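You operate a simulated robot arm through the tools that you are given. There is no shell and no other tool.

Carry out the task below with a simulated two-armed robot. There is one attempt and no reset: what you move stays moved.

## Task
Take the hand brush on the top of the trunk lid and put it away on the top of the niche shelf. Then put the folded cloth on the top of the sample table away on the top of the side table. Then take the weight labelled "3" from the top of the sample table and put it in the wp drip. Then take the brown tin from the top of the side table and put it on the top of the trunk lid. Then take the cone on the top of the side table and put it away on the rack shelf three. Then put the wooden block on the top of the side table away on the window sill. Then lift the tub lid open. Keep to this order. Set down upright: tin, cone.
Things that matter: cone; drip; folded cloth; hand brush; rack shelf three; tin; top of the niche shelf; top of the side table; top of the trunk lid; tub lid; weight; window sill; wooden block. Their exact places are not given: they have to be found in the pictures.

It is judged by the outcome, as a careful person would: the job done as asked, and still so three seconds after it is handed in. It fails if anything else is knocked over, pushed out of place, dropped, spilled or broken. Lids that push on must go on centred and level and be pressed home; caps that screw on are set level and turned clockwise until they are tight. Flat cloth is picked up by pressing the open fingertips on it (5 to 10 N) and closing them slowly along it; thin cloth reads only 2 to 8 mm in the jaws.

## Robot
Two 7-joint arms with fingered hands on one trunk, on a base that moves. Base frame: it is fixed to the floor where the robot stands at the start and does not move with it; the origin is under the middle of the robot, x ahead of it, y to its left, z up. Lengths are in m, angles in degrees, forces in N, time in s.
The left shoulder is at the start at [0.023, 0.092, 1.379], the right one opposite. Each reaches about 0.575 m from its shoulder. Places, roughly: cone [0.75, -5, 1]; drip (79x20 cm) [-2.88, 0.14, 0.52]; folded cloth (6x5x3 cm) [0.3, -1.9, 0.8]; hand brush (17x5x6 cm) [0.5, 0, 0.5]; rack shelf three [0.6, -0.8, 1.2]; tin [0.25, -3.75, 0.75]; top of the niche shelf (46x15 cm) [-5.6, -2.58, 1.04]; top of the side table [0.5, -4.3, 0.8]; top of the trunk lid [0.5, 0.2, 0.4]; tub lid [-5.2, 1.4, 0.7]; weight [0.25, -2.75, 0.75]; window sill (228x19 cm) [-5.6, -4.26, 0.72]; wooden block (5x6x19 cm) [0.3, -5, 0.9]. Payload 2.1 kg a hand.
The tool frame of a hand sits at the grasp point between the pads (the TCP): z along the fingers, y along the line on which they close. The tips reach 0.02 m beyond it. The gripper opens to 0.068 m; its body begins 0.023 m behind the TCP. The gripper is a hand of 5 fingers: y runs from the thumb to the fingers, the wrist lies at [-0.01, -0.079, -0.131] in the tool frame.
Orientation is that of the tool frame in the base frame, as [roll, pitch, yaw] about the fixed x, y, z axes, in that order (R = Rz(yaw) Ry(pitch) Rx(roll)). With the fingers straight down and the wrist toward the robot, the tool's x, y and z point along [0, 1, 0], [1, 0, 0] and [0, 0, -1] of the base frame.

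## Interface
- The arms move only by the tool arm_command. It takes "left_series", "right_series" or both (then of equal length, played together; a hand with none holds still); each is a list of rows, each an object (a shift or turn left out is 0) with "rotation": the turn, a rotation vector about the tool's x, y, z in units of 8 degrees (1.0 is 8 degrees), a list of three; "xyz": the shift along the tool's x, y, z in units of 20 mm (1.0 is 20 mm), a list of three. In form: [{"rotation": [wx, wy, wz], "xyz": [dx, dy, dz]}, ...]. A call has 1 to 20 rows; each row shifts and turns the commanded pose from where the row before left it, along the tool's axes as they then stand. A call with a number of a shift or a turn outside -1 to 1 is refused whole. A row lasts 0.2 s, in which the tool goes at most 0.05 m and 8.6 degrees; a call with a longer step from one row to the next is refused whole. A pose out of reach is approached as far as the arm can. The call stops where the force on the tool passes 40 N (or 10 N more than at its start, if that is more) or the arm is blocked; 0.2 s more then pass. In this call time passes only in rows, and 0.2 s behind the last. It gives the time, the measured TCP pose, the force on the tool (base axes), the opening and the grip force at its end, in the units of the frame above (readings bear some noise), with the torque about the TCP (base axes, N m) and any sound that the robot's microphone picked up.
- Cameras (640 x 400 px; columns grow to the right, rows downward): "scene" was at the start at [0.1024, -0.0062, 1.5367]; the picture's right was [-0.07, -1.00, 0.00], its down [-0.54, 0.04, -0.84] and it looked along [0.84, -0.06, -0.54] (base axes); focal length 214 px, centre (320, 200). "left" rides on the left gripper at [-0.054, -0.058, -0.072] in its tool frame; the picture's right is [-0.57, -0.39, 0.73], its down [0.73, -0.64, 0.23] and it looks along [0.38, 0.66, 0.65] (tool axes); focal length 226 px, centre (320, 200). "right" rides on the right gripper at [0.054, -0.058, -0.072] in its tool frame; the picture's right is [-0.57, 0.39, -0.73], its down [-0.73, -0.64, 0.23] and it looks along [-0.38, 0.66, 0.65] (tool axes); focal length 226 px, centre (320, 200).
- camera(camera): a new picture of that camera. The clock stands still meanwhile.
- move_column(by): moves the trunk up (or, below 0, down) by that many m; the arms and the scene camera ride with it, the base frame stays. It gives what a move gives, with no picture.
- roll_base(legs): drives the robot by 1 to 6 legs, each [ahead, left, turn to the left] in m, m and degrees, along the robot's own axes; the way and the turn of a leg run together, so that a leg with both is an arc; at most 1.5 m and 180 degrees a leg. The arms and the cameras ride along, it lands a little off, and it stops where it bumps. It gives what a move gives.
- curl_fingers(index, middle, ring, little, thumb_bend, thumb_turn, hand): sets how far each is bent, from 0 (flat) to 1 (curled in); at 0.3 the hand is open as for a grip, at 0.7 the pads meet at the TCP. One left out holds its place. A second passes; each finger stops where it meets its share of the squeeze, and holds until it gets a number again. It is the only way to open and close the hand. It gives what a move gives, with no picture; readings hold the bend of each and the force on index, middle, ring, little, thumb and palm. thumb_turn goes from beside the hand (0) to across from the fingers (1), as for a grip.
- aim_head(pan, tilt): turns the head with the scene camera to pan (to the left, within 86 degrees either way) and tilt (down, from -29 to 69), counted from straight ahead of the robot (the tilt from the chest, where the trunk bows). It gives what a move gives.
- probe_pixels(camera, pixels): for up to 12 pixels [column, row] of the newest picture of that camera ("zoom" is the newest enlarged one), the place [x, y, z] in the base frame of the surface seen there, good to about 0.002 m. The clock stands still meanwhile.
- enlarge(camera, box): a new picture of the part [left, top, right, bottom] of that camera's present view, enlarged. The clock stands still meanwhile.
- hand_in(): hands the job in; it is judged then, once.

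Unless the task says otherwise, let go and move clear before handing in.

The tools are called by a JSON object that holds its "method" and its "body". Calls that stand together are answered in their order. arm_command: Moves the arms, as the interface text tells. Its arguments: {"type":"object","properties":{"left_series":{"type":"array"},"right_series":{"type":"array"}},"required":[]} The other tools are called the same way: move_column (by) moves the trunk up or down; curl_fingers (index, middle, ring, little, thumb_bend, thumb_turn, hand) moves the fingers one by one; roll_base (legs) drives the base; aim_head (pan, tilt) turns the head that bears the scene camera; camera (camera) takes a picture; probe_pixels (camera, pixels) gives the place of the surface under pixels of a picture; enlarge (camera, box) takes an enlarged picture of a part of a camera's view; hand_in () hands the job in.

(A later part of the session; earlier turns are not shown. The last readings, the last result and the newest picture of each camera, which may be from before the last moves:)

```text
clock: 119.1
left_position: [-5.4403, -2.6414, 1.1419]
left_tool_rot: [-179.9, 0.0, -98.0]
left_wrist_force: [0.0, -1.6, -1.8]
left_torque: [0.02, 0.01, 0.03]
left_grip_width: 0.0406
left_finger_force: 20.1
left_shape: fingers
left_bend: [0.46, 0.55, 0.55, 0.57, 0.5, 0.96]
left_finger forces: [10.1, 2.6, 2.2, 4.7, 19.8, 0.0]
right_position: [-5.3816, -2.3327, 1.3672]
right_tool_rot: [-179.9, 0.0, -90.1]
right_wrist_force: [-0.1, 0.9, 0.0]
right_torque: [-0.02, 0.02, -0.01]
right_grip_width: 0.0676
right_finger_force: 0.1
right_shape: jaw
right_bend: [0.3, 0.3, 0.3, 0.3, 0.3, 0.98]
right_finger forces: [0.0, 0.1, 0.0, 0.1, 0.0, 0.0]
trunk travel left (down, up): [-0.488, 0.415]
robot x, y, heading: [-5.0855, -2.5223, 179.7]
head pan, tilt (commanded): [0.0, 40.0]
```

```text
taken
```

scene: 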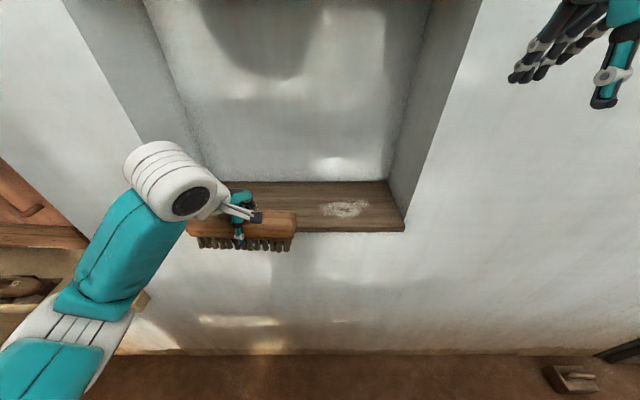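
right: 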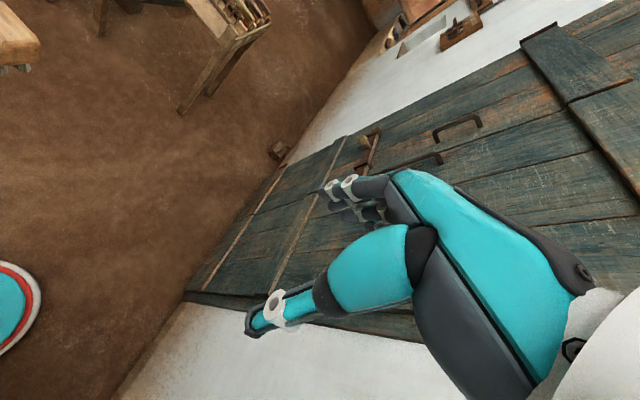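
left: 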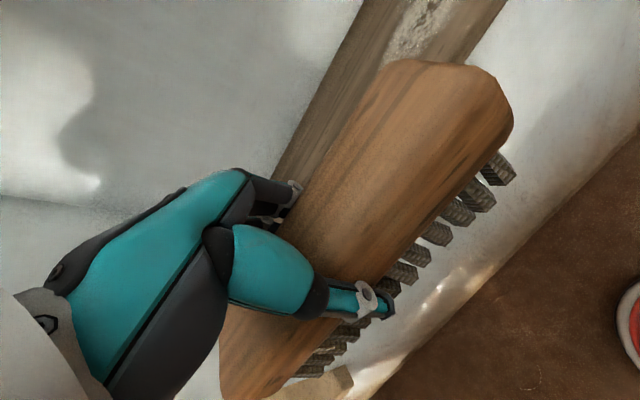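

I'll straighten the brush by 8° and carry it into the niche above the shelf, to about (-5.60,-2.56,1.10).

{"method": "arm_command", "body": {"left_series": [{"rotation": [0, 0, -0.5]}, {"rotation": [0, 0, -0.5]}, {"xyz": [-0.5, 1.0, 0.25]}, {"xyz": [-0.5, 1.0, 0.25]}, {"xyz": [-0.5, 1.0, 0.25]}, {"xyz": [-0.5, 1.0, 0.25]}, {"xyz": [-0.5, 1.0, 0.25]}, {"xyz": [-0.5, 1.0, 0.25]}, {"xyz": [-0.5, 1.0, 0.25]}, {"xyz": [-0.5, 1.0, 0.25]}]}}

{"method": "camera", "body": {"camera": "scene"}}

{"method": "camera", "body": {"camera": "left"}}

```text
clock: 121.3
left_position: [-5.5986, -2.5602, 1.1018]
left_tool_rot: [180.0, -0.1, -90.1]
left_wrist_force: [-0.3, 0.3, -1.0]
left_torque: [0.0, 0.01, -0.01]
left_grip_width: 0.0406
left_finger_force: 19.3
left_shape: fingers
left_bend: [0.46, 0.55, 0.55, 0.57, 0.5, 0.96]
left_finger forces: [10.0, 2.4, 2.1, 4.2, 18.9, 0.0]
right_position: [-5.3802, -2.3317, 1.3676]
right_tool_rot: [179.9, 0.1, -90.0]
right_wrist_force: [-0.3, 0.1, 0.2]
right_torque: [-0.01, -0.02, 0.01]
right_grip_width: 0.0674
right_finger_force: 0.1
right_shape: jaw
right_bend: [0.3, 0.3, 0.3, 0.3, 0.3, 0.98]
right_finger forces: [0.0, 0.0, 0.1, 0.0, 0.0, 0.1]
trunk travel left (down, up): [-0.488, 0.415]
robot x, y, heading: [-5.0839, -2.5166, 179.9]
head pan, tilt (commanded): [0.0, 40.0]
```

```text
taken
```

scene: 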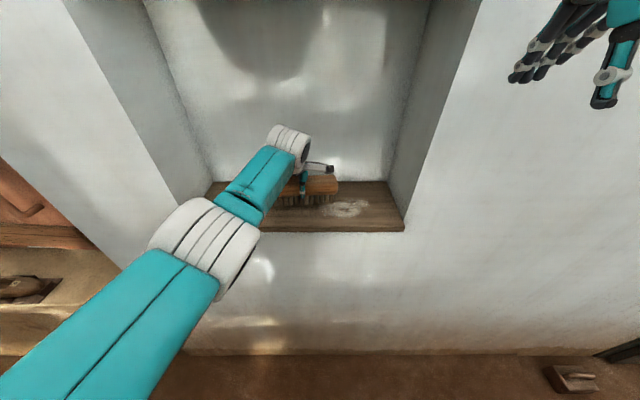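

```text
taken
```

left: 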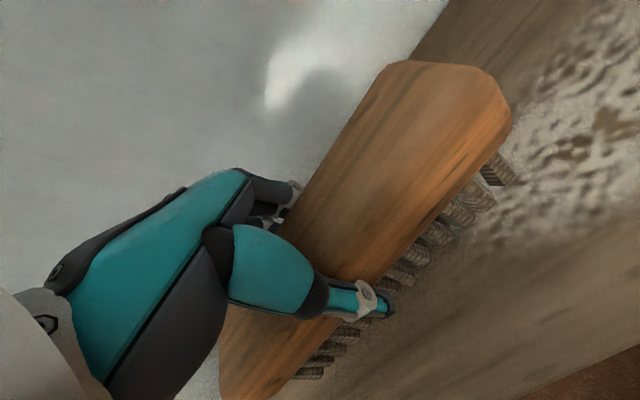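

The brush is over the shelf; shift 1 cm toward the front and lower gently until contact.

{"method": "arm_command", "body": {"left_series": [{"xyz": [0, -0.5, 0]}, {"xyz": [0, 0, 0.3]}, {"xyz": [0, 0, 0.25]}, {"xyz": [0, 0, 0.2]}, {"xyz": [0, 0, 0.15]}]}}

{"method": "camera", "body": {"camera": "left"}}

```text
clock: 122.5
left_position: [-5.5891, -2.5619, 1.0849]
left_tool_rot: [179.9, 0.0, -90.0]
left_wrist_force: [0.3, -0.3, 13.0]
left_torque: [0.01, 0.15, -0.03]
left_grip_width: 0.0407
left_finger_force: 21.3
left_shape: fingers
left_bend: [0.46, 0.55, 0.55, 0.57, 0.5, 0.96]
left_finger forces: [11.6, 3.0, 2.4, 4.0, 21.7, 0.1]
right_position: [-5.3788, -2.3341, 1.3678]
right_tool_rot: [-180.0, 0.0, -90.1]
right_wrist_force: [-0.4, 0.5, 0.7]
right_torque: [-0.05, -0.01, -0.01]
right_grip_width: 0.0677
right_finger_force: 0.1
right_shape: jaw
right_bend: [0.3, 0.3, 0.3, 0.3, 0.3, 0.98]
right_finger forces: [0.0, 0.0, 0.0, 0.0, 0.0, 0.0]
trunk travel left (down, up): [-0.488, 0.415]
robot x, y, heading: [-5.084, -2.5172, 180.0]
head pan, tilt (commanded): [0.0, 40.0]
```

```text
taken
```

left: 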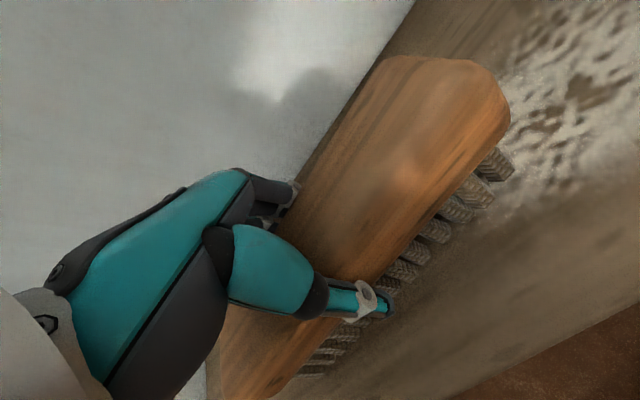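

Contact registers (13 N up). I'll open the hand.

{"method": "curl_fingers", "body": {"hand": "left", "index": 0.3, "middle": 0.3, "ring": 0.3, "little": 0.3, "thumb_bend": 0.3}}

{"method": "camera", "body": {"camera": "left"}}

```text
clock: 123.5
left_position: [-5.5898, -2.5609, 1.0821]
left_tool_rot: [-179.9, 0.0, -90.0]
left_wrist_force: [0.9, -0.2, 0.6]
left_torque: [-0.03, -0.01, 0.0]
left_grip_width: 0.064
left_finger_force: 1.1
left_shape: fingers
left_bend: [0.3, 0.3, 0.3, 0.3, 0.29, 1.0]
left_finger forces: [0.6, 0.1, 0.0, 0.0, 1.6, 0.1]
right_position: [-5.3793, -2.3329, 1.3674]
right_tool_rot: [179.9, 0.1, -90.0]
right_wrist_force: [-0.3, 0.0, -0.1]
right_torque: [-0.01, 0.02, 0.02]
right_grip_width: 0.0677
right_finger_force: 0.0
right_shape: jaw
right_bend: [0.3, 0.3, 0.3, 0.3, 0.3, 0.98]
right_finger forces: [0.0, 0.0, 0.0, 0.0, 0.1, 0.1]
trunk travel left (down, up): [-0.488, 0.415]
robot x, y, heading: [-5.0834, -2.5228, 179.8]
head pan, tilt (commanded): [0.0, 40.0]
```

```text
taken
```

left: 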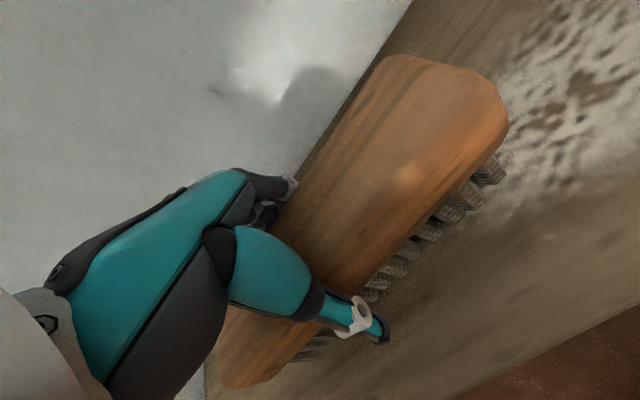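

Thumb and index still touch lightly (1.6 N, 0.6 N); open a little more, then rise.

{"method": "curl_fingers", "body": {"hand": "left", "index": 0.24, "middle": 0.24, "ring": 0.24, "little": 0.24, "thumb_bend": 0.2}}

{"method": "arm_command", "body": {"left_series": [{"xyz": [0, 0, -0.3]}, {"xyz": [0, 0, -0.5]}, {"xyz": [0, 0, -0.8]}, {"xyz": [0, 0, -0.8]}, {"xyz": [0, 0, -0.8]}, {"xyz": [0, 0, -0.8]}]}}

{"method": "camera", "body": {"camera": "left"}}

{"method": "camera", "body": {"camera": "scene"}}

```text
clock: 124.5
left_position: [-5.5895, -2.5597, 1.084]
left_tool_rot: [-180.0, -0.1, -90.0]
left_wrist_force: [1.3, -0.1, 0.0]
left_torque: [-0.01, 0.01, -0.01]
left_grip_width: 0.0735
left_finger_force: 0.3
left_shape: fingers
left_bend: [0.24, 0.24, 0.24, 0.24, 0.2, 1.0]
left_finger forces: [0.0, 0.1, 0.0, 0.0, 0.4, 0.1]
right_position: [-5.3798, -2.3335, 1.3669]
right_tool_rot: [-180.0, 0.0, -90.0]
right_wrist_force: [-0.2, 0.1, 0.4]
right_torque: [0.03, -0.01, -0.01]
right_grip_width: 0.0681
right_finger_force: 0.0
right_shape: jaw
right_bend: [0.3, 0.3, 0.3, 0.3, 0.3, 0.98]
right_finger forces: [0.0, 0.0, 0.1, 0.0, 0.1, 0.1]
trunk travel left (down, up): [-0.488, 0.415]
robot x, y, heading: [-5.0835, -2.5165, 180.0]
head pan, tilt (commanded): [0.0, 40.0]
```

```text
clock: 125.9
left_position: [-5.5904, -2.5623, 1.164]
left_tool_rot: [-179.8, 0.0, -89.9]
left_wrist_force: [-0.1, -0.2, 0.3]
left_torque: [0.0, 0.0, -0.02]
left_grip_width: 0.0732
left_finger_force: 0.0
left_shape: fingers
left_bend: [0.24, 0.24, 0.24, 0.24, 0.2, 1.0]
left_finger forces: [0.1, 0.0, 0.1, 0.0, 0.0, 0.1]
right_position: [-5.3798, -2.3327, 1.3661]
right_tool_rot: [180.0, 0.0, -90.1]
right_wrist_force: [-0.1, 0.0, -0.6]
right_torque: [0.0, -0.01, -0.01]
right_grip_width: 0.0679
right_finger_force: 0.1
right_shape: jaw
right_bend: [0.3, 0.3, 0.3, 0.3, 0.3, 0.98]
right_finger forces: [0.0, 0.0, 0.0, 0.1, 0.0, 0.0]
trunk travel left (down, up): [-0.488, 0.415]
robot x, y, heading: [-5.085, -2.5181, 179.9]
head pan, tilt (commanded): [0.0, 40.0]
```

```text
taken
```

left: 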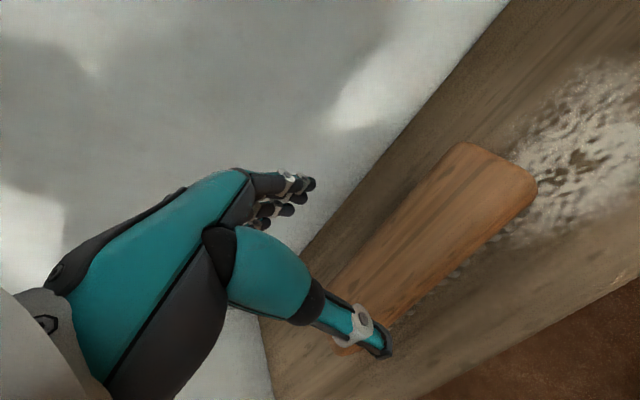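

```text
taken
```

scene: 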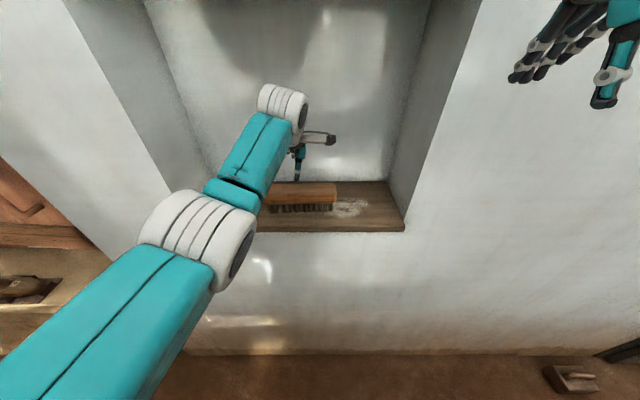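

The brush stands on the shelf (scene 303,196). I'll retract the hand from the niche and then turn around to find the way to the sample table.

{"method": "arm_command", "body": {"left_series": [{"xyz": [0, -1, 0]}, {"xyz": [0, -1, 0]}, {"xyz": [0, -1, 0]}, {"xyz": [0, -1, 0]}, {"xyz": [0, -1, 0]}, {"xyz": [0, -1, 0]}, {"xyz": [0, -1, 0]}, {"xyz": [0, -1, 0]}, {"xyz": [0, -1, 0]}, {"xyz": [0, -1, 0]}, {"xyz": [0, -1, 0]}, {"xyz": [0.3, -0.6, -0.5]}]}}

{"method": "curl_fingers", "body": {"hand": "left", "index": 0.3, "middle": 0.3, "ring": 0.3, "little": 0.3, "thumb_bend": 0.3}}

{"method": "roll_base", "body": {"legs": [[-0.2, 0, 0]]}}

{"method": "camera", "body": {"camera": "scene"}}

```text
clock: 128.5
left_position: [-5.3576, -2.5671, 1.175]
left_tool_rot: [-179.9, 0.0, -90.0]
left_wrist_force: [0.0, -0.1, 0.2]
left_torque: [-0.05, -0.01, 0.03]
left_grip_width: 0.0734
left_finger_force: 0.1
left_shape: fingers
left_bend: [0.24, 0.24, 0.24, 0.24, 0.2, 1.0]
left_finger forces: [0.0, 0.0, 0.0, 0.0, 0.1, 0.0]
right_position: [-5.3809, -2.3327, 1.3668]
right_tool_rot: [-179.9, 0.0, -90.0]
right_wrist_force: [0.2, -0.2, -0.5]
right_torque: [-0.02, 0.04, -0.01]
right_grip_width: 0.0676
right_finger_force: 0.0
right_shape: jaw
right_bend: [0.3, 0.3, 0.3, 0.3, 0.3, 0.98]
right_finger forces: [0.0, 0.0, 0.1, 0.1, 0.0, 0.0]
trunk travel left (down, up): [-0.488, 0.415]
robot x, y, heading: [-5.0883, -2.5247, 180.0]
head pan, tilt (commanded): [0.0, 40.0]
```

```text
clock: 129.5
left_position: [-5.3572, -2.5663, 1.1751]
left_tool_rot: [-179.8, 0.0, -90.0]
left_wrist_force: [0.3, -0.5, 0.3]
left_torque: [0.01, -0.02, 0.0]
left_grip_width: 0.0624
left_finger_force: 0.1
left_shape: fingers
left_bend: [0.3, 0.3, 0.3, 0.3, 0.3, 1.0]
left_finger forces: [0.0, 0.1, 0.0, 0.0, 0.1, 0.0]
right_position: [-5.3792, -2.3337, 1.367]
right_tool_rot: [180.0, 0.0, -90.0]
right_wrist_force: [0.0, -0.7, -0.1]
right_torque: [0.01, -0.03, 0.01]
right_grip_width: 0.0678
right_finger_force: 0.1
right_shape: jaw
right_bend: [0.3, 0.3, 0.3, 0.3, 0.3, 0.98]
right_finger forces: [0.1, 0.1, 0.0, 0.1, 0.0, 0.0]
trunk travel left (down, up): [-0.488, 0.415]
robot x, y, heading: [-5.0852, -2.5207, 179.8]
head pan, tilt (commanded): [0.0, 40.0]
```

```text
clock: 131.1
left_position: [-5.1551, -2.5673, 1.1765]
left_tool_rot: [-180.0, 0.1, -90.0]
left_wrist_force: [-0.2, 0.7, -0.9]
left_torque: [-0.02, -0.02, -0.01]
left_grip_width: 0.0624
left_finger_force: 0.0
left_shape: fingers
left_bend: [0.3, 0.3, 0.3, 0.3, 0.3, 1.0]
left_finger forces: [0.1, 0.1, 0.1, 0.0, 0.0, 0.1]
right_position: [-5.1777, -2.333, 1.3666]
right_tool_rot: [-180.0, 0.0, -90.0]
right_wrist_force: [-0.9, -0.4, -0.3]
right_torque: [0.0, 0.0, -0.02]
right_grip_width: 0.0677
right_finger_force: 0.0
right_shape: jaw
right_bend: [0.3, 0.3, 0.3, 0.3, 0.3, 0.98]
right_finger forces: [0.0, 0.0, 0.0, 0.1, 0.0, 0.0]
trunk travel left (down, up): [-0.488, 0.415]
robot x, y, heading: [-4.8858, -2.5201, 180.1]
head pan, tilt (commanded): [0.0, 40.0]
```

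```text
taken
```

scene: 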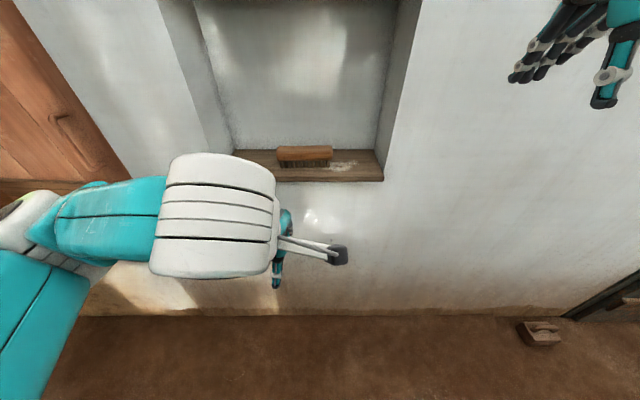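

The brush rests on the niche shelf (305,155). I'll turn left to face south and look east for a shorter route between the looms.

{"method": "roll_base", "body": {"legs": [[0, 0, 90]]}}

{"method": "aim_head", "body": {"pan": 60, "tilt": 30}}

{"method": "camera", "body": {"camera": "scene"}}

```text
clock: 135.4
left_position: [-4.8327, -2.7922, 1.1749]
left_tool_rot: [-179.9, -0.1, 0.9]
left_wrist_force: [-1.0, 0.2, -0.4]
left_torque: [0.01, 0.05, 0.0]
left_grip_width: 0.0624
left_finger_force: 0.1
left_shape: fingers
left_bend: [0.3, 0.3, 0.3, 0.3, 0.3, 1.0]
left_finger forces: [0.1, 0.0, 0.1, 0.0, 0.0, 0.0]
right_position: [-5.0658, -2.8185, 1.3678]
right_tool_rot: [-179.9, 0.0, 0.8]
right_wrist_force: [-0.2, -0.2, -0.3]
right_torque: [0.01, 0.04, -0.03]
right_grip_width: 0.0676
right_finger_force: 0.0
right_shape: jaw
right_bend: [0.3, 0.3, 0.3, 0.3, 0.3, 0.98]
right_finger forces: [0.1, 0.0, 0.1, 0.0, 0.0, 0.0]
trunk travel left (down, up): [-0.488, 0.415]
robot x, y, heading: [-4.8827, -2.5226, -89.2]
head pan, tilt (commanded): [0.0, 40.0]
```

```text
clock: 136.7
left_position: [-4.8327, -2.7928, 1.1741]
left_tool_rot: [-180.0, 0.0, 0.9]
left_wrist_force: [0.0, 0.4, 0.0]
left_torque: [-0.03, 0.01, 0.01]
left_grip_width: 0.0625
left_finger_force: 0.1
left_shape: fingers
left_bend: [0.3, 0.3, 0.3, 0.3, 0.3, 1.0]
left_finger forces: [0.0, 0.0, 0.0, 0.0, 0.1, 0.0]
right_position: [-5.0668, -2.819, 1.3671]
right_tool_rot: [-179.9, 0.0, 0.8]
right_wrist_force: [-0.1, 0.6, 0.8]
right_torque: [-0.01, -0.02, 0.01]
right_grip_width: 0.0678
right_finger_force: 0.1
right_shape: jaw
right_bend: [0.3, 0.3, 0.3, 0.3, 0.3, 0.98]
right_finger forces: [0.1, 0.0, 0.1, 0.0, 0.0, 0.0]
trunk travel left (down, up): [-0.488, 0.415]
robot x, y, heading: [-4.886, -2.5213, -89.3]
head pan, tilt (commanded): [60.0, 30.0]
```

```text
taken
```

scene: 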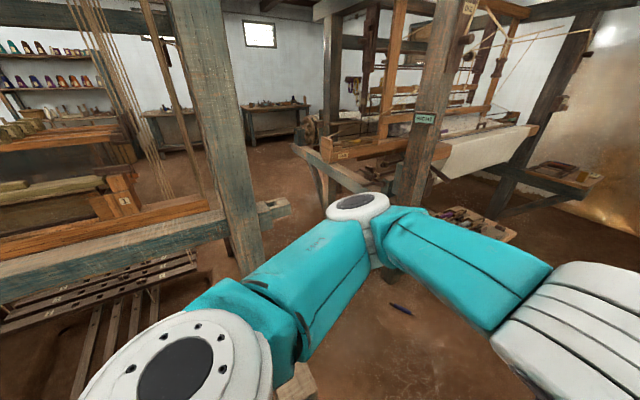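

There's an open gap east between the two looms (floor at 270,180). I'll probe its limits.

{"method": "probe_pixels", "body": {"camera": "scene", "pixels": [[287, 208], [245, 265], [328, 195], [305, 150], [270, 170], [275, 140], [400, 308], [385, 275], [300, 240], [250, 130], [410, 210], [350, 180]]}}

{"method": "aim_head", "body": {"pan": 86, "tilt": 40}}

{"method": "camera", "body": {"camera": "scene"}}

```text
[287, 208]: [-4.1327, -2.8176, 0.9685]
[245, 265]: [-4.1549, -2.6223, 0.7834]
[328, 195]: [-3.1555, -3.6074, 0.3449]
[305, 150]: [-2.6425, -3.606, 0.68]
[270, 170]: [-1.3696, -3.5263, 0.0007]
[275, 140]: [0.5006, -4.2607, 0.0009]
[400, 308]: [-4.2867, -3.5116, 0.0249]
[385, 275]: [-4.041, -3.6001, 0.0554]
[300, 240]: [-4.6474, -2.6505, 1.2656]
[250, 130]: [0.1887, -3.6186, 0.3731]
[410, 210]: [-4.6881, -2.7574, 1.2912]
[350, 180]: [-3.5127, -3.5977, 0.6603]
```

```text
clock: 137.6
left_position: [-4.8316, -2.7921, 1.1733]
left_tool_rot: [-179.9, 0.0, 0.9]
left_wrist_force: [0.5, 0.7, 0.2]
left_torque: [-0.01, -0.04, -0.01]
left_grip_width: 0.0624
left_finger_force: 0.1
left_shape: fingers
left_bend: [0.3, 0.3, 0.3, 0.3, 0.3, 1.0]
left_finger forces: [0.0, 0.0, 0.0, 0.0, 0.0, 0.0]
right_position: [-5.0656, -2.8176, 1.3677]
right_tool_rot: [179.9, 0.0, 0.9]
right_wrist_force: [-0.4, 0.2, -0.2]
right_torque: [0.0, 0.04, 0.01]
right_grip_width: 0.0678
right_finger_force: 0.1
right_shape: jaw
right_bend: [0.3, 0.3, 0.3, 0.3, 0.3, 0.98]
right_finger forces: [0.0, 0.0, 0.0, 0.1, 0.0, 0.0]
trunk travel left (down, up): [-0.488, 0.415]
robot x, y, heading: [-4.8902, -2.5174, -89.1]
head pan, tilt (commanded): [85.9, 40.0]
```

```text
taken
```

scene: 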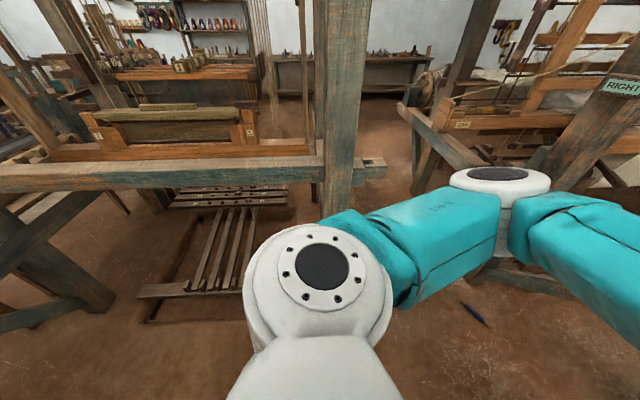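

The gap runs at y∈(-3.60,-2.82), with a shuttle on the floor at (-4.29,-3.51). I'll go to y≈-3.17, face east and look.

{"method": "roll_base", "body": {"legs": [[0.65, 0, 0], [0, 0, 89.2]]}}

{"method": "aim_head", "body": {"pan": 0, "tilt": 30}}

{"method": "camera", "body": {"camera": "scene"}}

```text
clock: 145.0
left_position: [-4.6008, -3.1248, 1.1754]
left_tool_rot: [180.0, 0.0, 89.6]
left_wrist_force: [0.2, -0.2, -0.4]
left_torque: [-0.04, -0.02, 0.02]
left_grip_width: 0.0625
left_finger_force: 0.1
left_shape: fingers
left_bend: [0.3, 0.3, 0.3, 0.3, 0.3, 1.0]
left_finger forces: [0.0, 0.0, 0.0, 0.1, 0.0, 0.0]
right_position: [-4.5807, -3.3579, 1.3676]
right_tool_rot: [180.0, 0.0, 89.6]
right_wrist_force: [-0.4, 0.1, 0.2]
right_torque: [0.01, -0.01, -0.02]
right_grip_width: 0.0675
right_finger_force: 0.1
right_shape: jaw
right_bend: [0.3, 0.3, 0.3, 0.3, 0.3, 0.98]
right_finger forces: [0.0, 0.1, 0.0, 0.0, 0.1, 0.1]
trunk travel left (down, up): [-0.488, 0.415]
robot x, y, heading: [-4.8757, -3.1688, -0.5]
head pan, tilt (commanded): [85.9, 40.0]
```

```text
clock: 146.6
left_position: [-4.6007, -3.1243, 1.1746]
left_tool_rot: [-179.9, 0.0, 89.6]
left_wrist_force: [0.1, -1.0, -0.3]
left_torque: [0.02, 0.01, 0.02]
left_grip_width: 0.0625
left_finger_force: 0.0
left_shape: fingers
left_bend: [0.3, 0.3, 0.3, 0.3, 0.3, 1.0]
left_finger forces: [0.0, 0.0, 0.0, 0.0, 0.0, 0.1]
right_position: [-4.5807, -3.3592, 1.3671]
right_tool_rot: [-180.0, -0.1, 89.6]
right_wrist_force: [-0.2, 0.2, 0.6]
right_torque: [-0.01, -0.05, 0.02]
right_grip_width: 0.0678
right_finger_force: 0.1
right_shape: jaw
right_bend: [0.3, 0.3, 0.3, 0.3, 0.3, 0.98]
right_finger forces: [0.1, 0.0, 0.1, 0.0, 0.0, 0.0]
trunk travel left (down, up): [-0.488, 0.415]
robot x, y, heading: [-4.874, -3.1695, -0.6]
head pan, tilt (commanded): [0.0, 30.0]
```

```text
taken
```

scene: 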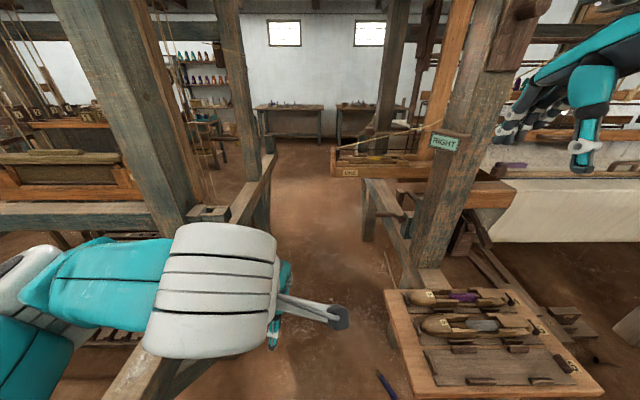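

The gap ahead is flanked by loom 1's rail (205–270, 155–210) and loom 2's frame/tray. I'll probe these precisely.

{"method": "probe_pixels", "body": {"camera": "scene", "pixels": [[210, 213], [228, 210], [270, 157], [262, 235], [368, 238], [332, 165], [366, 185], [388, 293], [400, 380], [410, 280], [385, 385], [450, 140]]}}

{"method": "enlarge", "body": {"camera": "scene", "box": [180, 90, 460, 265]}}

```text
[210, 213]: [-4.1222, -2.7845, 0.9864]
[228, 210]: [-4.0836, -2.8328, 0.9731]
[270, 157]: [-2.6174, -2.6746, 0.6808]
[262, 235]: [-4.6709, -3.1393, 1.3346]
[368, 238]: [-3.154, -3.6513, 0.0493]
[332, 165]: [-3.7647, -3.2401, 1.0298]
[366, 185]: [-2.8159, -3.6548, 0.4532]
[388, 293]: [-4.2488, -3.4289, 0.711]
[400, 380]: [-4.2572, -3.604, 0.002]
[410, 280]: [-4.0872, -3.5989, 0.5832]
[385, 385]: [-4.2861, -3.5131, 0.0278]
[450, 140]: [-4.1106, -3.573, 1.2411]
```

```text
2.29 times, centred on (320, 178) of scene
```

zoom: 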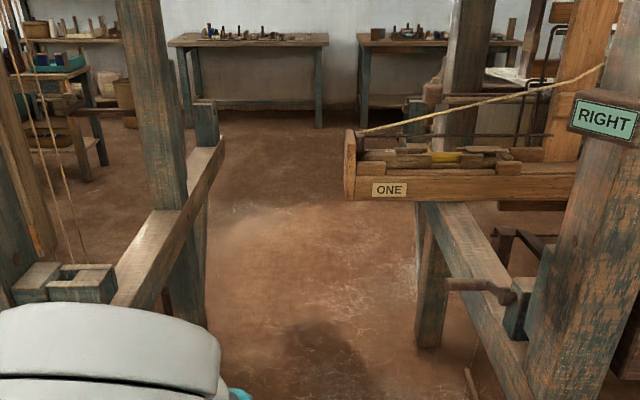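

The passage between the looms is pinched by the shuttle box "ONE" (y≈-3.24). I'll check the southern route by looking right.

{"method": "aim_head", "body": {"pan": -60, "tilt": 25}}

{"method": "camera", "body": {"camera": "scene"}}

```text
clock: 147.9
left_position: [-4.6019, -3.1257, 1.1757]
left_tool_rot: [-179.9, 0.0, 89.6]
left_wrist_force: [0.8, 0.3, -0.1]
left_torque: [0.0, 0.03, 0.01]
left_grip_width: 0.0624
left_finger_force: 0.1
left_shape: fingers
left_bend: [0.3, 0.3, 0.3, 0.3, 0.3, 1.0]
left_finger forces: [0.0, 0.0, 0.0, 0.1, 0.1, 0.1]
right_position: [-4.5808, -3.3585, 1.3674]
right_tool_rot: [180.0, 0.1, 89.6]
right_wrist_force: [0.8, 0.0, -0.6]
right_torque: [-0.01, 0.0, 0.03]
right_grip_width: 0.0676
right_finger_force: 0.1
right_shape: jaw
right_bend: [0.3, 0.3, 0.3, 0.3, 0.3, 0.98]
right_finger forces: [0.0, 0.0, 0.0, 0.0, 0.1, 0.0]
trunk travel left (down, up): [-0.488, 0.415]
robot x, y, heading: [-4.8761, -3.1682, -0.6]
head pan, tilt (commanded): [-60.0, 25.0]
```

```text
taken
```

scene: 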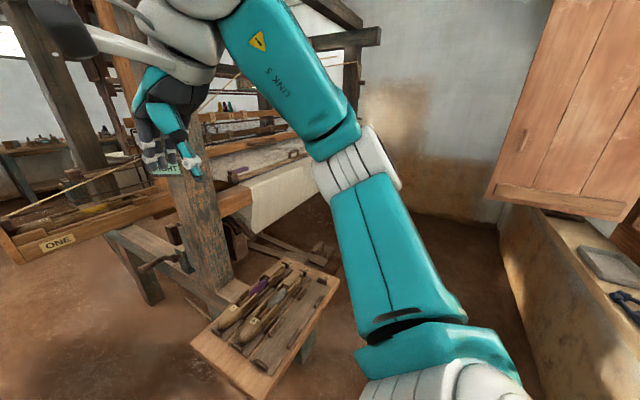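

The southern route is unclear, so I'll return by the known northern aisle. First tuck the left hand to its earlier compact carry pose and turn north.

{"method": "arm_command", "body": {"left_series": [{"xyz": [0.75, 0.8, -1]}, {"xyz": [0.75, 0.8, -1]}, {"xyz": [0.75, 0.8, -1]}, {"xyz": [0.75, 0.8, -1]}, {"xyz": [0.75, 0.8, -1]}]}}

{"method": "roll_base", "body": {"legs": [[0, 0, 90.6], [1.2, 0, 0], [0.3, 0.19, 0]]}}

{"method": "aim_head", "body": {"pan": 0, "tilt": 30}}

{"method": "camera", "body": {"camera": "scene"}}

```text
clock: 149.1
left_position: [-4.52, -3.0504, 1.2757]
left_tool_rot: [-179.9, 0.1, 89.6]
left_wrist_force: [0.3, -0.1, -0.1]
left_torque: [-0.04, -0.01, 0.0]
left_grip_width: 0.0623
left_finger_force: 0.0
left_shape: fingers
left_bend: [0.3, 0.3, 0.3, 0.3, 0.3, 1.0]
left_finger forces: [0.1, 0.0, 0.1, 0.1, 0.0, 0.0]
right_position: [-4.5802, -3.3583, 1.3679]
right_tool_rot: [180.0, 0.0, 89.6]
right_wrist_force: [0.5, -0.1, 0.4]
right_torque: [-0.01, 0.0, 0.0]
right_grip_width: 0.0677
right_finger_force: 0.0
right_shape: jaw
right_bend: [0.3, 0.3, 0.3, 0.3, 0.3, 0.98]
right_finger forces: [0.0, 0.0, 0.0, 0.1, 0.0, 0.0]
trunk travel left (down, up): [-0.488, 0.415]
robot x, y, heading: [-4.8737, -3.1705, -0.4]
head pan, tilt (commanded): [-60.0, 25.0]
```

```text
clock: 160.9
left_position: [-5.2174, -1.3241, 1.2755]
left_tool_rot: [-179.9, 0.0, -178.7]
left_wrist_force: [-0.5, -0.4, 0.4]
left_torque: [0.0, 0.02, -0.03]
left_grip_width: 0.0626
left_finger_force: 0.1
left_shape: fingers
left_bend: [0.3, 0.3, 0.3, 0.3, 0.3, 1.0]
left_finger forces: [0.0, 0.0, 0.0, 0.0, 0.0, 0.0]
right_position: [-4.9093, -1.3763, 1.3671]
right_tool_rot: [180.0, 0.0, -178.7]
right_wrist_force: [-0.4, 0.0, 0.3]
right_torque: [0.01, 0.03, -0.02]
right_grip_width: 0.0677
right_finger_force: 0.1
right_shape: jaw
right_bend: [0.3, 0.3, 0.3, 0.3, 0.3, 0.98]
right_finger forces: [0.1, 0.0, 0.0, 0.0, 0.1, 0.1]
trunk travel left (down, up): [-0.488, 0.415]
robot x, y, heading: [-5.0883, -1.6778, 91.3]
head pan, tilt (commanded): [-60.0, 25.0]
```

```text
clock: 162.2
left_position: [-5.218, -1.3259, 1.2748]
left_tool_rot: [-179.9, 0.1, -178.7]
left_wrist_force: [-0.1, -1.0, 0.5]
left_torque: [-0.03, -0.03, -0.01]
left_grip_width: 0.0627
left_finger_force: 0.2
left_shape: fingers
left_bend: [0.3, 0.3, 0.3, 0.3, 0.3, 1.0]
left_finger forces: [0.0, 0.0, 0.1, 0.0, 0.0, 0.1]
right_position: [-4.9072, -1.3767, 1.3665]
right_tool_rot: [-180.0, 0.0, -178.7]
right_wrist_force: [0.1, 0.2, 0.0]
right_torque: [0.01, -0.01, 0.02]
right_grip_width: 0.0677
right_finger_force: 0.0
right_shape: jaw
right_bend: [0.3, 0.3, 0.3, 0.3, 0.3, 0.98]
right_finger forces: [0.0, 0.0, 0.1, 0.0, 0.1, 0.1]
trunk travel left (down, up): [-0.488, 0.415]
robot x, y, heading: [-5.0852, -1.6771, 91.4]
head pan, tilt (commanded): [0.0, 30.0]
```

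```text
taken
```

scene: 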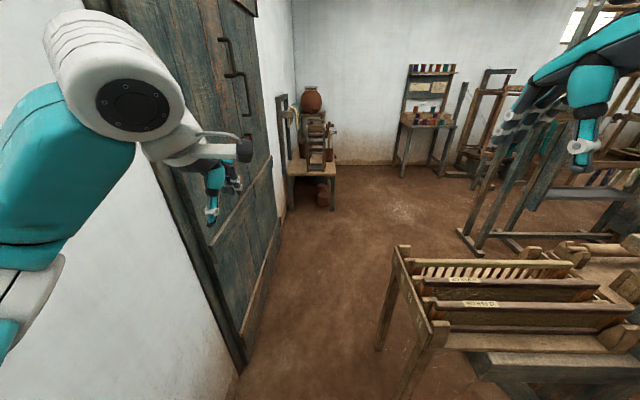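

The way north is clear between the door and the stand. I'll straighten and drive on to (-4.4,0.73), then face east.

{"method": "roll_base", "body": {"legs": [[0, 0, -1.4], [1.4, 0, 0], [0.3, -0.25, 0], [0.7, -0.42, 0], [0, 0, -90]]}}

{"method": "camera", "body": {"camera": "scene"}}

```text
clock: 179.3
left_position: [-4.0469, 0.8208, 1.2752]
left_tool_rot: [-179.9, -0.1, 89.3]
left_wrist_force: [-0.4, 0.5, 0.0]
left_torque: [0.01, 0.0, -0.03]
left_grip_width: 0.0624
left_finger_force: 0.0
left_shape: fingers
left_bend: [0.3, 0.3, 0.3, 0.3, 0.3, 1.0]
left_finger forces: [0.1, 0.1, 0.1, 0.0, 0.1, 0.0]
right_position: [-4.1087, 0.513, 1.367]
right_tool_rot: [-179.9, 0.0, 89.4]
right_wrist_force: [0.6, -0.2, 0.3]
right_torque: [0.01, 0.02, 0.04]
right_grip_width: 0.0679
right_finger_force: 0.0
right_shape: jaw
right_bend: [0.3, 0.3, 0.3, 0.3, 0.3, 0.98]
right_finger forces: [0.0, 0.1, 0.1, 0.0, 0.0, 0.0]
trunk travel left (down, up): [-0.488, 0.415]
robot x, y, heading: [-4.4026, 0.7051, -0.5]
head pan, tilt (commanded): [0.0, 30.0]
```

```text
taken
```

scene: 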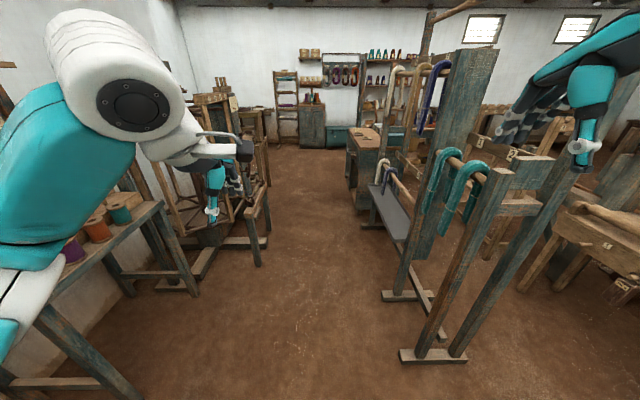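

The wringing post and its drip board (390,210) are to the right front. I'll take an enlarged look and probe it for later.

{"method": "enlarge", "body": {"camera": "scene", "box": [330, 140, 530, 340]}}

{"method": "probe_pixels", "body": {"camera": "scene", "pixels": [[388, 210], [375, 187], [400, 230], [410, 235], [372, 200], [440, 180], [420, 150], [398, 292], [435, 355], [470, 180], [265, 235], [258, 265]]}}

```text
2.00 times, centred on (430, 240) of scene
```

zoom: 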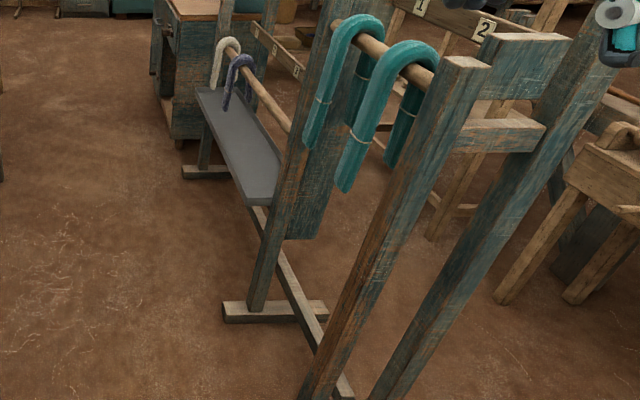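

```text
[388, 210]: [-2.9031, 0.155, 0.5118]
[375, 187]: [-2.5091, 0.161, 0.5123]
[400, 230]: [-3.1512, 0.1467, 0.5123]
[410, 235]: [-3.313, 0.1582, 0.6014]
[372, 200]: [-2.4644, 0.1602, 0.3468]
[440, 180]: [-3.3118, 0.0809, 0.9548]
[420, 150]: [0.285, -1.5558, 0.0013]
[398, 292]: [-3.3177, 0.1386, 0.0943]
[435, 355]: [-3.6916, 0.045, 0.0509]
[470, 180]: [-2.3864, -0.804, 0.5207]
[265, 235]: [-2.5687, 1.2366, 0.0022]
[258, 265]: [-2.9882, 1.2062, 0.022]
```

Drip board: z≈0.512, x -3.27…-2.49, y≈0.15. Now continue east along the aisle to x≈-0.3.

{"method": "roll_base", "body": {"legs": [[0, 0, 0.5], [1.4, 0.02, 0], [1.4, 0, 0], [1.3, 0, 0]]}}

{"method": "camera", "body": {"camera": "scene"}}

```text
clock: 199.3
left_position: [0.0601, 0.7784, 1.2751]
left_tool_rot: [180.0, -0.1, 88.8]
left_wrist_force: [0.3, -0.6, -0.4]
left_torque: [-0.03, -0.03, -0.01]
left_grip_width: 0.0625
left_finger_force: 0.2
left_shape: fingers
left_bend: [0.3, 0.3, 0.3, 0.3, 0.3, 1.0]
left_finger forces: [0.0, 0.1, 0.0, 0.0, 0.0, 0.0]
right_position: [-0.0055, 0.4721, 1.3688]
right_tool_rot: [180.0, 0.1, 88.8]
right_wrist_force: [0.4, 1.1, -0.2]
right_torque: [0.01, 0.02, 0.02]
right_grip_width: 0.0677
right_finger_force: 0.0
right_shape: jaw
right_bend: [0.3, 0.3, 0.3, 0.3, 0.3, 0.98]
right_finger forces: [0.0, 0.1, 0.1, 0.0, 0.0, 0.1]
trunk travel left (down, up): [-0.488, 0.415]
robot x, y, heading: [-0.2949, 0.664, -1.2]
head pan, tilt (commanded): [0.0, 30.0]
```

```text
taken
```

scene: 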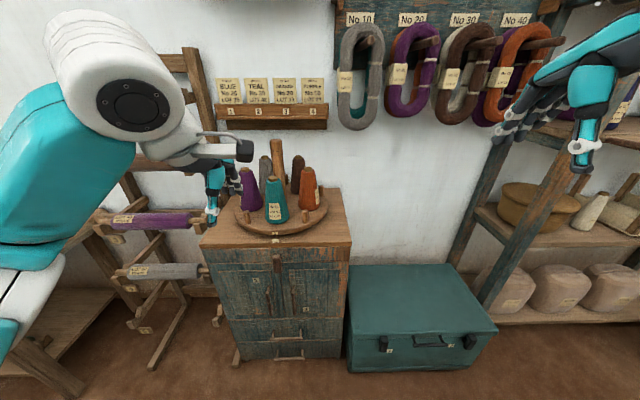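

I'll turn south and drive down the aisle between the rack and the bench, then look for the sample table.

{"method": "roll_base", "body": {"legs": [[0, 0, -88.8], [1.0, -0.0, 0], [1.0, 0, 0]]}}

{"method": "camera", "body": {"camera": "scene"}}

```text
clock: 213.1
left_position: [-0.1226, -1.6914, 1.2753]
left_tool_rot: [-180.0, -0.1, 1.5]
left_wrist_force: [-0.7, -0.2, 0.7]
left_torque: [-0.03, 0.0, -0.01]
left_grip_width: 0.0624
left_finger_force: 0.0
left_shape: fingers
left_bend: [0.3, 0.3, 0.3, 0.3, 0.3, 1.0]
left_finger forces: [0.0, 0.0, 0.0, 0.1, 0.0, 0.1]
right_position: [-0.4319, -1.6416, 1.3671]
right_tool_rot: [-179.9, 0.0, 1.4]
right_wrist_force: [0.0, 0.2, 0.2]
right_torque: [0.01, 0.02, -0.01]
right_grip_width: 0.0677
right_finger_force: 0.1
right_shape: jaw
right_bend: [0.3, 0.3, 0.3, 0.3, 0.3, 0.98]
right_finger forces: [0.0, 0.1, 0.0, 0.0, 0.0, 0.1]
trunk travel left (down, up): [-0.488, 0.415]
robot x, y, heading: [-0.2536, -1.3386, -88.5]
head pan, tilt (commanded): [0.0, 30.0]
```

```text
taken
```

scene: 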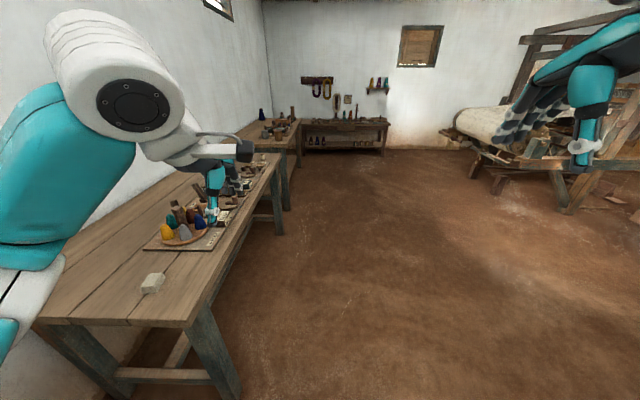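

The sample table is at the left with the folded cloth at (153,283). I'll enlarge and probe.

{"method": "enlarge", "body": {"camera": "scene", "box": [100, 90, 340, 330]}}

{"method": "probe_pixels", "body": {"camera": "scene", "pixels": [[153, 277], [150, 290], [145, 282], [160, 282], [190, 325], [180, 310], [275, 180], [60, 315], [240, 380], [165, 230], [290, 125], [245, 190]]}}

```text
1.67 times, centred on (220, 210) of scene
```

zoom: 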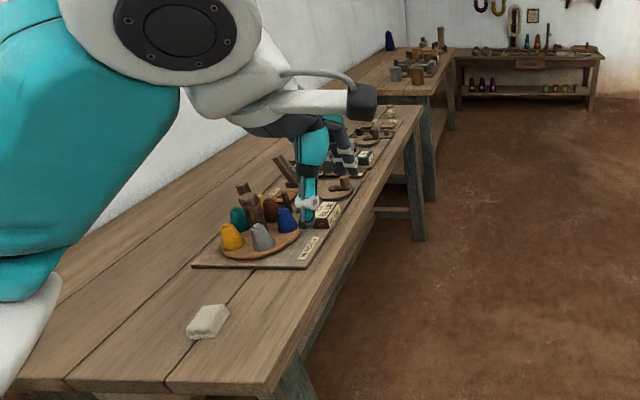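

```text
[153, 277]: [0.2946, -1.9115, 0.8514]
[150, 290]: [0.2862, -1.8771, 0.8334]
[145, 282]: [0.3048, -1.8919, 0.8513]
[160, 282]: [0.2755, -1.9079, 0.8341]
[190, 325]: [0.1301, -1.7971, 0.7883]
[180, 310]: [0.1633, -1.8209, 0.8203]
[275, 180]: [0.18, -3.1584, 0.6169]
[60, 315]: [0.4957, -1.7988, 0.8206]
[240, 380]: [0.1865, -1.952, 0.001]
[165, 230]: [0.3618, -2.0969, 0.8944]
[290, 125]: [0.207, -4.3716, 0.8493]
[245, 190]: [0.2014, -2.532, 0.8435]
```

The cloth is at about (0.29,-1.895) with top z 0.851 on a table of z 0.820 (front edge x≈0.13). I'll drive to (-0.17,-1.9) and face east.

{"method": "roll_base", "body": {"legs": [[0.55, 0.07, 0], [0, 0, 88.5]]}}

{"method": "aim_head", "body": {"pan": 0, "tilt": 45}}

{"method": "camera", "body": {"camera": "scene"}}

```text
clock: 220.0
left_position: [0.1832, -1.7684, 1.2763]
left_tool_rot: [-179.9, 0.1, 90.0]
left_wrist_force: [-0.5, -0.2, 0.8]
left_torque: [0.0, 0.0, -0.03]
left_grip_width: 0.0622
left_finger_force: 0.1
left_shape: fingers
left_bend: [0.3, 0.3, 0.3, 0.3, 0.3, 1.0]
left_finger forces: [0.1, 0.1, 0.0, 0.0, 0.0, 0.0]
right_position: [0.1254, -2.0769, 1.3679]
right_tool_rot: [180.0, 0.0, 89.9]
right_wrist_force: [-0.7, 0.7, 0.5]
right_torque: [-0.01, -0.01, 0.02]
right_grip_width: 0.0679
right_finger_force: 0.1
right_shape: jaw
right_bend: [0.3, 0.3, 0.3, 0.3, 0.3, 0.98]
right_finger forces: [0.0, 0.0, 0.0, 0.0, 0.0, 0.0]
trunk travel left (down, up): [-0.488, 0.415]
robot x, y, heading: [-0.1675, -1.8882, 0.2]
head pan, tilt (commanded): [0.0, 30.0]
```

```text
clock: 220.8
left_position: [0.1846, -1.7692, 1.2752]
left_tool_rot: [-179.9, 0.0, 90.1]
left_wrist_force: [-0.4, -0.2, 0.8]
left_torque: [0.0, 0.0, -0.01]
left_grip_width: 0.0625
left_finger_force: 0.0
left_shape: fingers
left_bend: [0.3, 0.3, 0.3, 0.3, 0.3, 1.0]
left_finger forces: [0.0, 0.1, 0.1, 0.0, 0.0, 0.0]
right_position: [0.1252, -2.0764, 1.3663]
right_tool_rot: [-180.0, 0.0, 90.0]
right_wrist_force: [-0.4, -0.6, 0.6]
right_torque: [-0.02, -0.02, 0.01]
right_grip_width: 0.0678
right_finger_force: 0.0
right_shape: jaw
right_bend: [0.3, 0.3, 0.3, 0.3, 0.3, 0.98]
right_finger forces: [0.1, 0.0, 0.0, 0.1, 0.0, 0.1]
trunk travel left (down, up): [-0.488, 0.415]
robot x, y, heading: [-0.1698, -1.8904, -0.0]
head pan, tilt (commanded): [0.0, 45.0]
```

```text
taken
```

scene: 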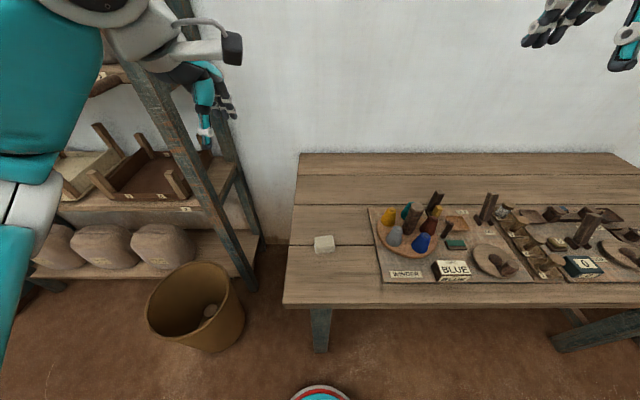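

I'll lower the trunk 0.2 m and take a closer look at the cloth (324,244).

{"method": "move_column", "body": {"by": -0.2}}

{"method": "enlarge", "body": {"camera": "scene", "box": [270, 180, 390, 280]}}

{"method": "camera", "body": {"camera": "left"}}

```text
clock: 223.0
left_position: [0.1838, -1.7691, 1.0752]
left_tool_rot: [-179.9, 0.0, 90.0]
left_wrist_force: [0.1, 0.3, -0.1]
left_torque: [-0.03, 0.02, 0.04]
left_grip_width: 0.0627
left_finger_force: 0.0
left_shape: fingers
left_bend: [0.3, 0.3, 0.3, 0.3, 0.3, 1.0]
left_finger forces: [0.0, 0.0, 0.0, 0.0, 0.0, 0.1]
right_position: [0.1261, -2.0766, 1.1669]
right_tool_rot: [179.9, 0.0, 89.9]
right_wrist_force: [0.6, -0.4, -0.4]
right_torque: [0.02, -0.01, 0.0]
right_grip_width: 0.0679
right_finger_force: 0.0
right_shape: jaw
right_bend: [0.3, 0.3, 0.3, 0.3, 0.3, 0.98]
right_finger forces: [0.0, 0.0, 0.0, 0.0, 0.1, 0.0]
trunk travel left (down, up): [-0.288, 0.615]
robot x, y, heading: [-0.1682, -1.8912, 0.1]
head pan, tilt (commanded): [0.0, 45.0]
```

```text
4.00 times, centred on (330, 230) of scene
```

zoom: 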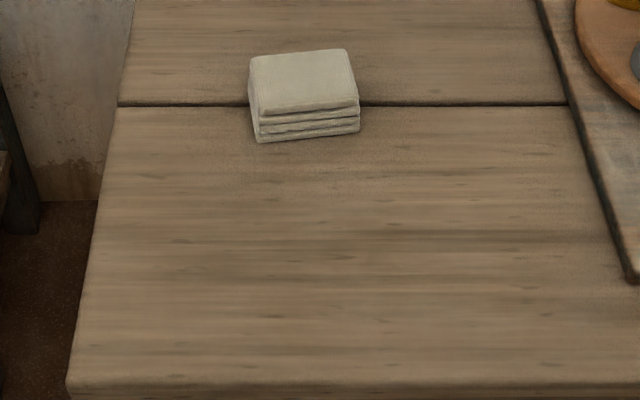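

```text
taken
```

left: 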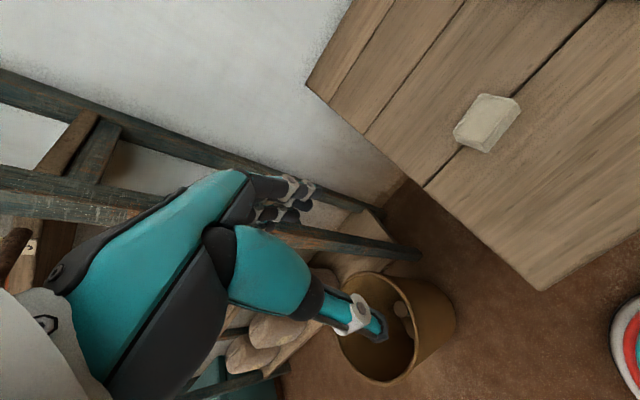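

I'll probe the cloth's corners in the zoom picture.

{"method": "probe_pixels", "body": {"camera": "zoom", "pixels": [[255, 62], [343, 55], [355, 98], [262, 112], [305, 80], [262, 138], [357, 130], [310, 132], [300, 200], [305, 52]]}}

```text
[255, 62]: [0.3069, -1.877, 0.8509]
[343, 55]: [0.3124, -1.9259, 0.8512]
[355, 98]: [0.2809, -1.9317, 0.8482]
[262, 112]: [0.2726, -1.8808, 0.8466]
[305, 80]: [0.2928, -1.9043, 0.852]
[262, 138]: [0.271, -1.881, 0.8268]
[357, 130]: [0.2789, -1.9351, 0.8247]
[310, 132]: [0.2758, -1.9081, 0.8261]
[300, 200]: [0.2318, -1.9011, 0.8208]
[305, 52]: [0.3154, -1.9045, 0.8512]
```

The cloth's centre is about (0.296,-1.905), turned ~8° counter-clockwise. I'll bring the left hand above it and turn to match.

{"method": "arm_command", "body": {"left_series": [{"xyz": [-0.68, 0.56, 0.875]}, {"xyz": [-0.68, 0.56, 0.875]}, {"xyz": [-0.68, 0.56, 0.875]}, {"xyz": [-0.68, 0.56, 0.875]}, {"xyz": [-0.68, 0.56, 0.875]}, {"xyz": [-0.68, 0.56, 0.875]}, {"xyz": [-0.68, 0.56, 0.875]}, {"xyz": [-0.68, 0.56, 0.875]}, {"xyz": [-0.68, 0.56, 0.875]}, {"xyz": [-0.68, 0.56, 0.875]}, {"rotation": [0, 0, -0.52]}, {"rotation": [0, 0, -0.52]}]}}

{"method": "camera", "body": {"camera": "left"}}

{"method": "enlarge", "body": {"camera": "scene", "box": [220, 140, 420, 280]}}

```text
clock: 225.6
left_position: [0.2958, -1.9042, 0.9004]
left_tool_rot: [-179.9, 0.0, 98.4]
left_wrist_force: [-0.6, 0.2, -0.2]
left_torque: [-0.01, 0.01, 0.0]
left_grip_width: 0.0625
left_finger_force: 0.1
left_shape: fingers
left_bend: [0.3, 0.3, 0.3, 0.3, 0.3, 1.0]
left_finger forces: [0.0, 0.1, 0.1, 0.0, 0.1, 0.1]
right_position: [0.1265, -2.0778, 1.167]
right_tool_rot: [-180.0, 0.0, 90.1]
right_wrist_force: [-0.1, 0.4, 0.3]
right_torque: [0.0, -0.01, 0.01]
right_grip_width: 0.0675
right_finger_force: 0.1
right_shape: jaw
right_bend: [0.3, 0.3, 0.3, 0.3, 0.3, 0.98]
right_finger forces: [0.0, 0.1, 0.1, 0.0, 0.0, 0.0]
trunk travel left (down, up): [-0.288, 0.615]
robot x, y, heading: [-0.1682, -1.8902, 0.2]
head pan, tilt (commanded): [0.0, 45.0]
```

```text
taken
```

left: 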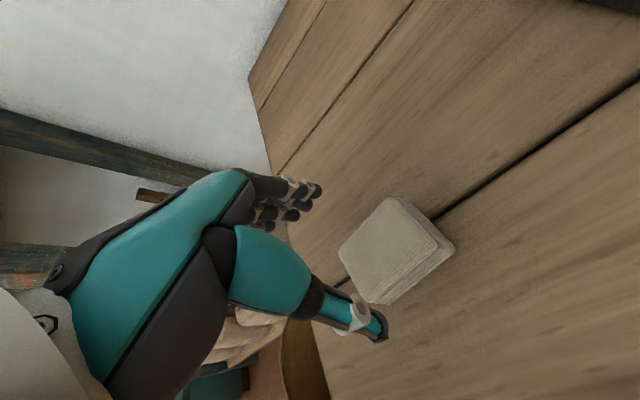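

```text
2.86 times, centred on (320, 210) of scene
```

zoom: 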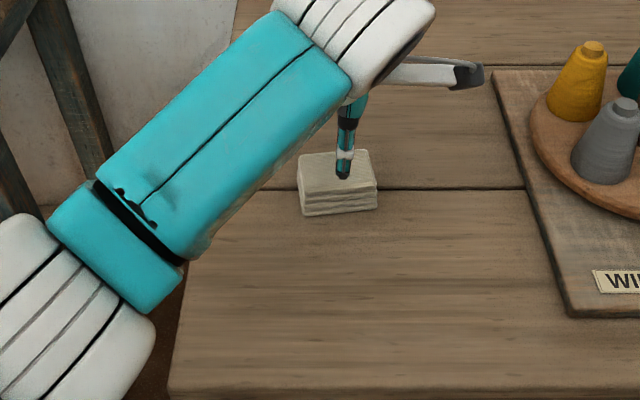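

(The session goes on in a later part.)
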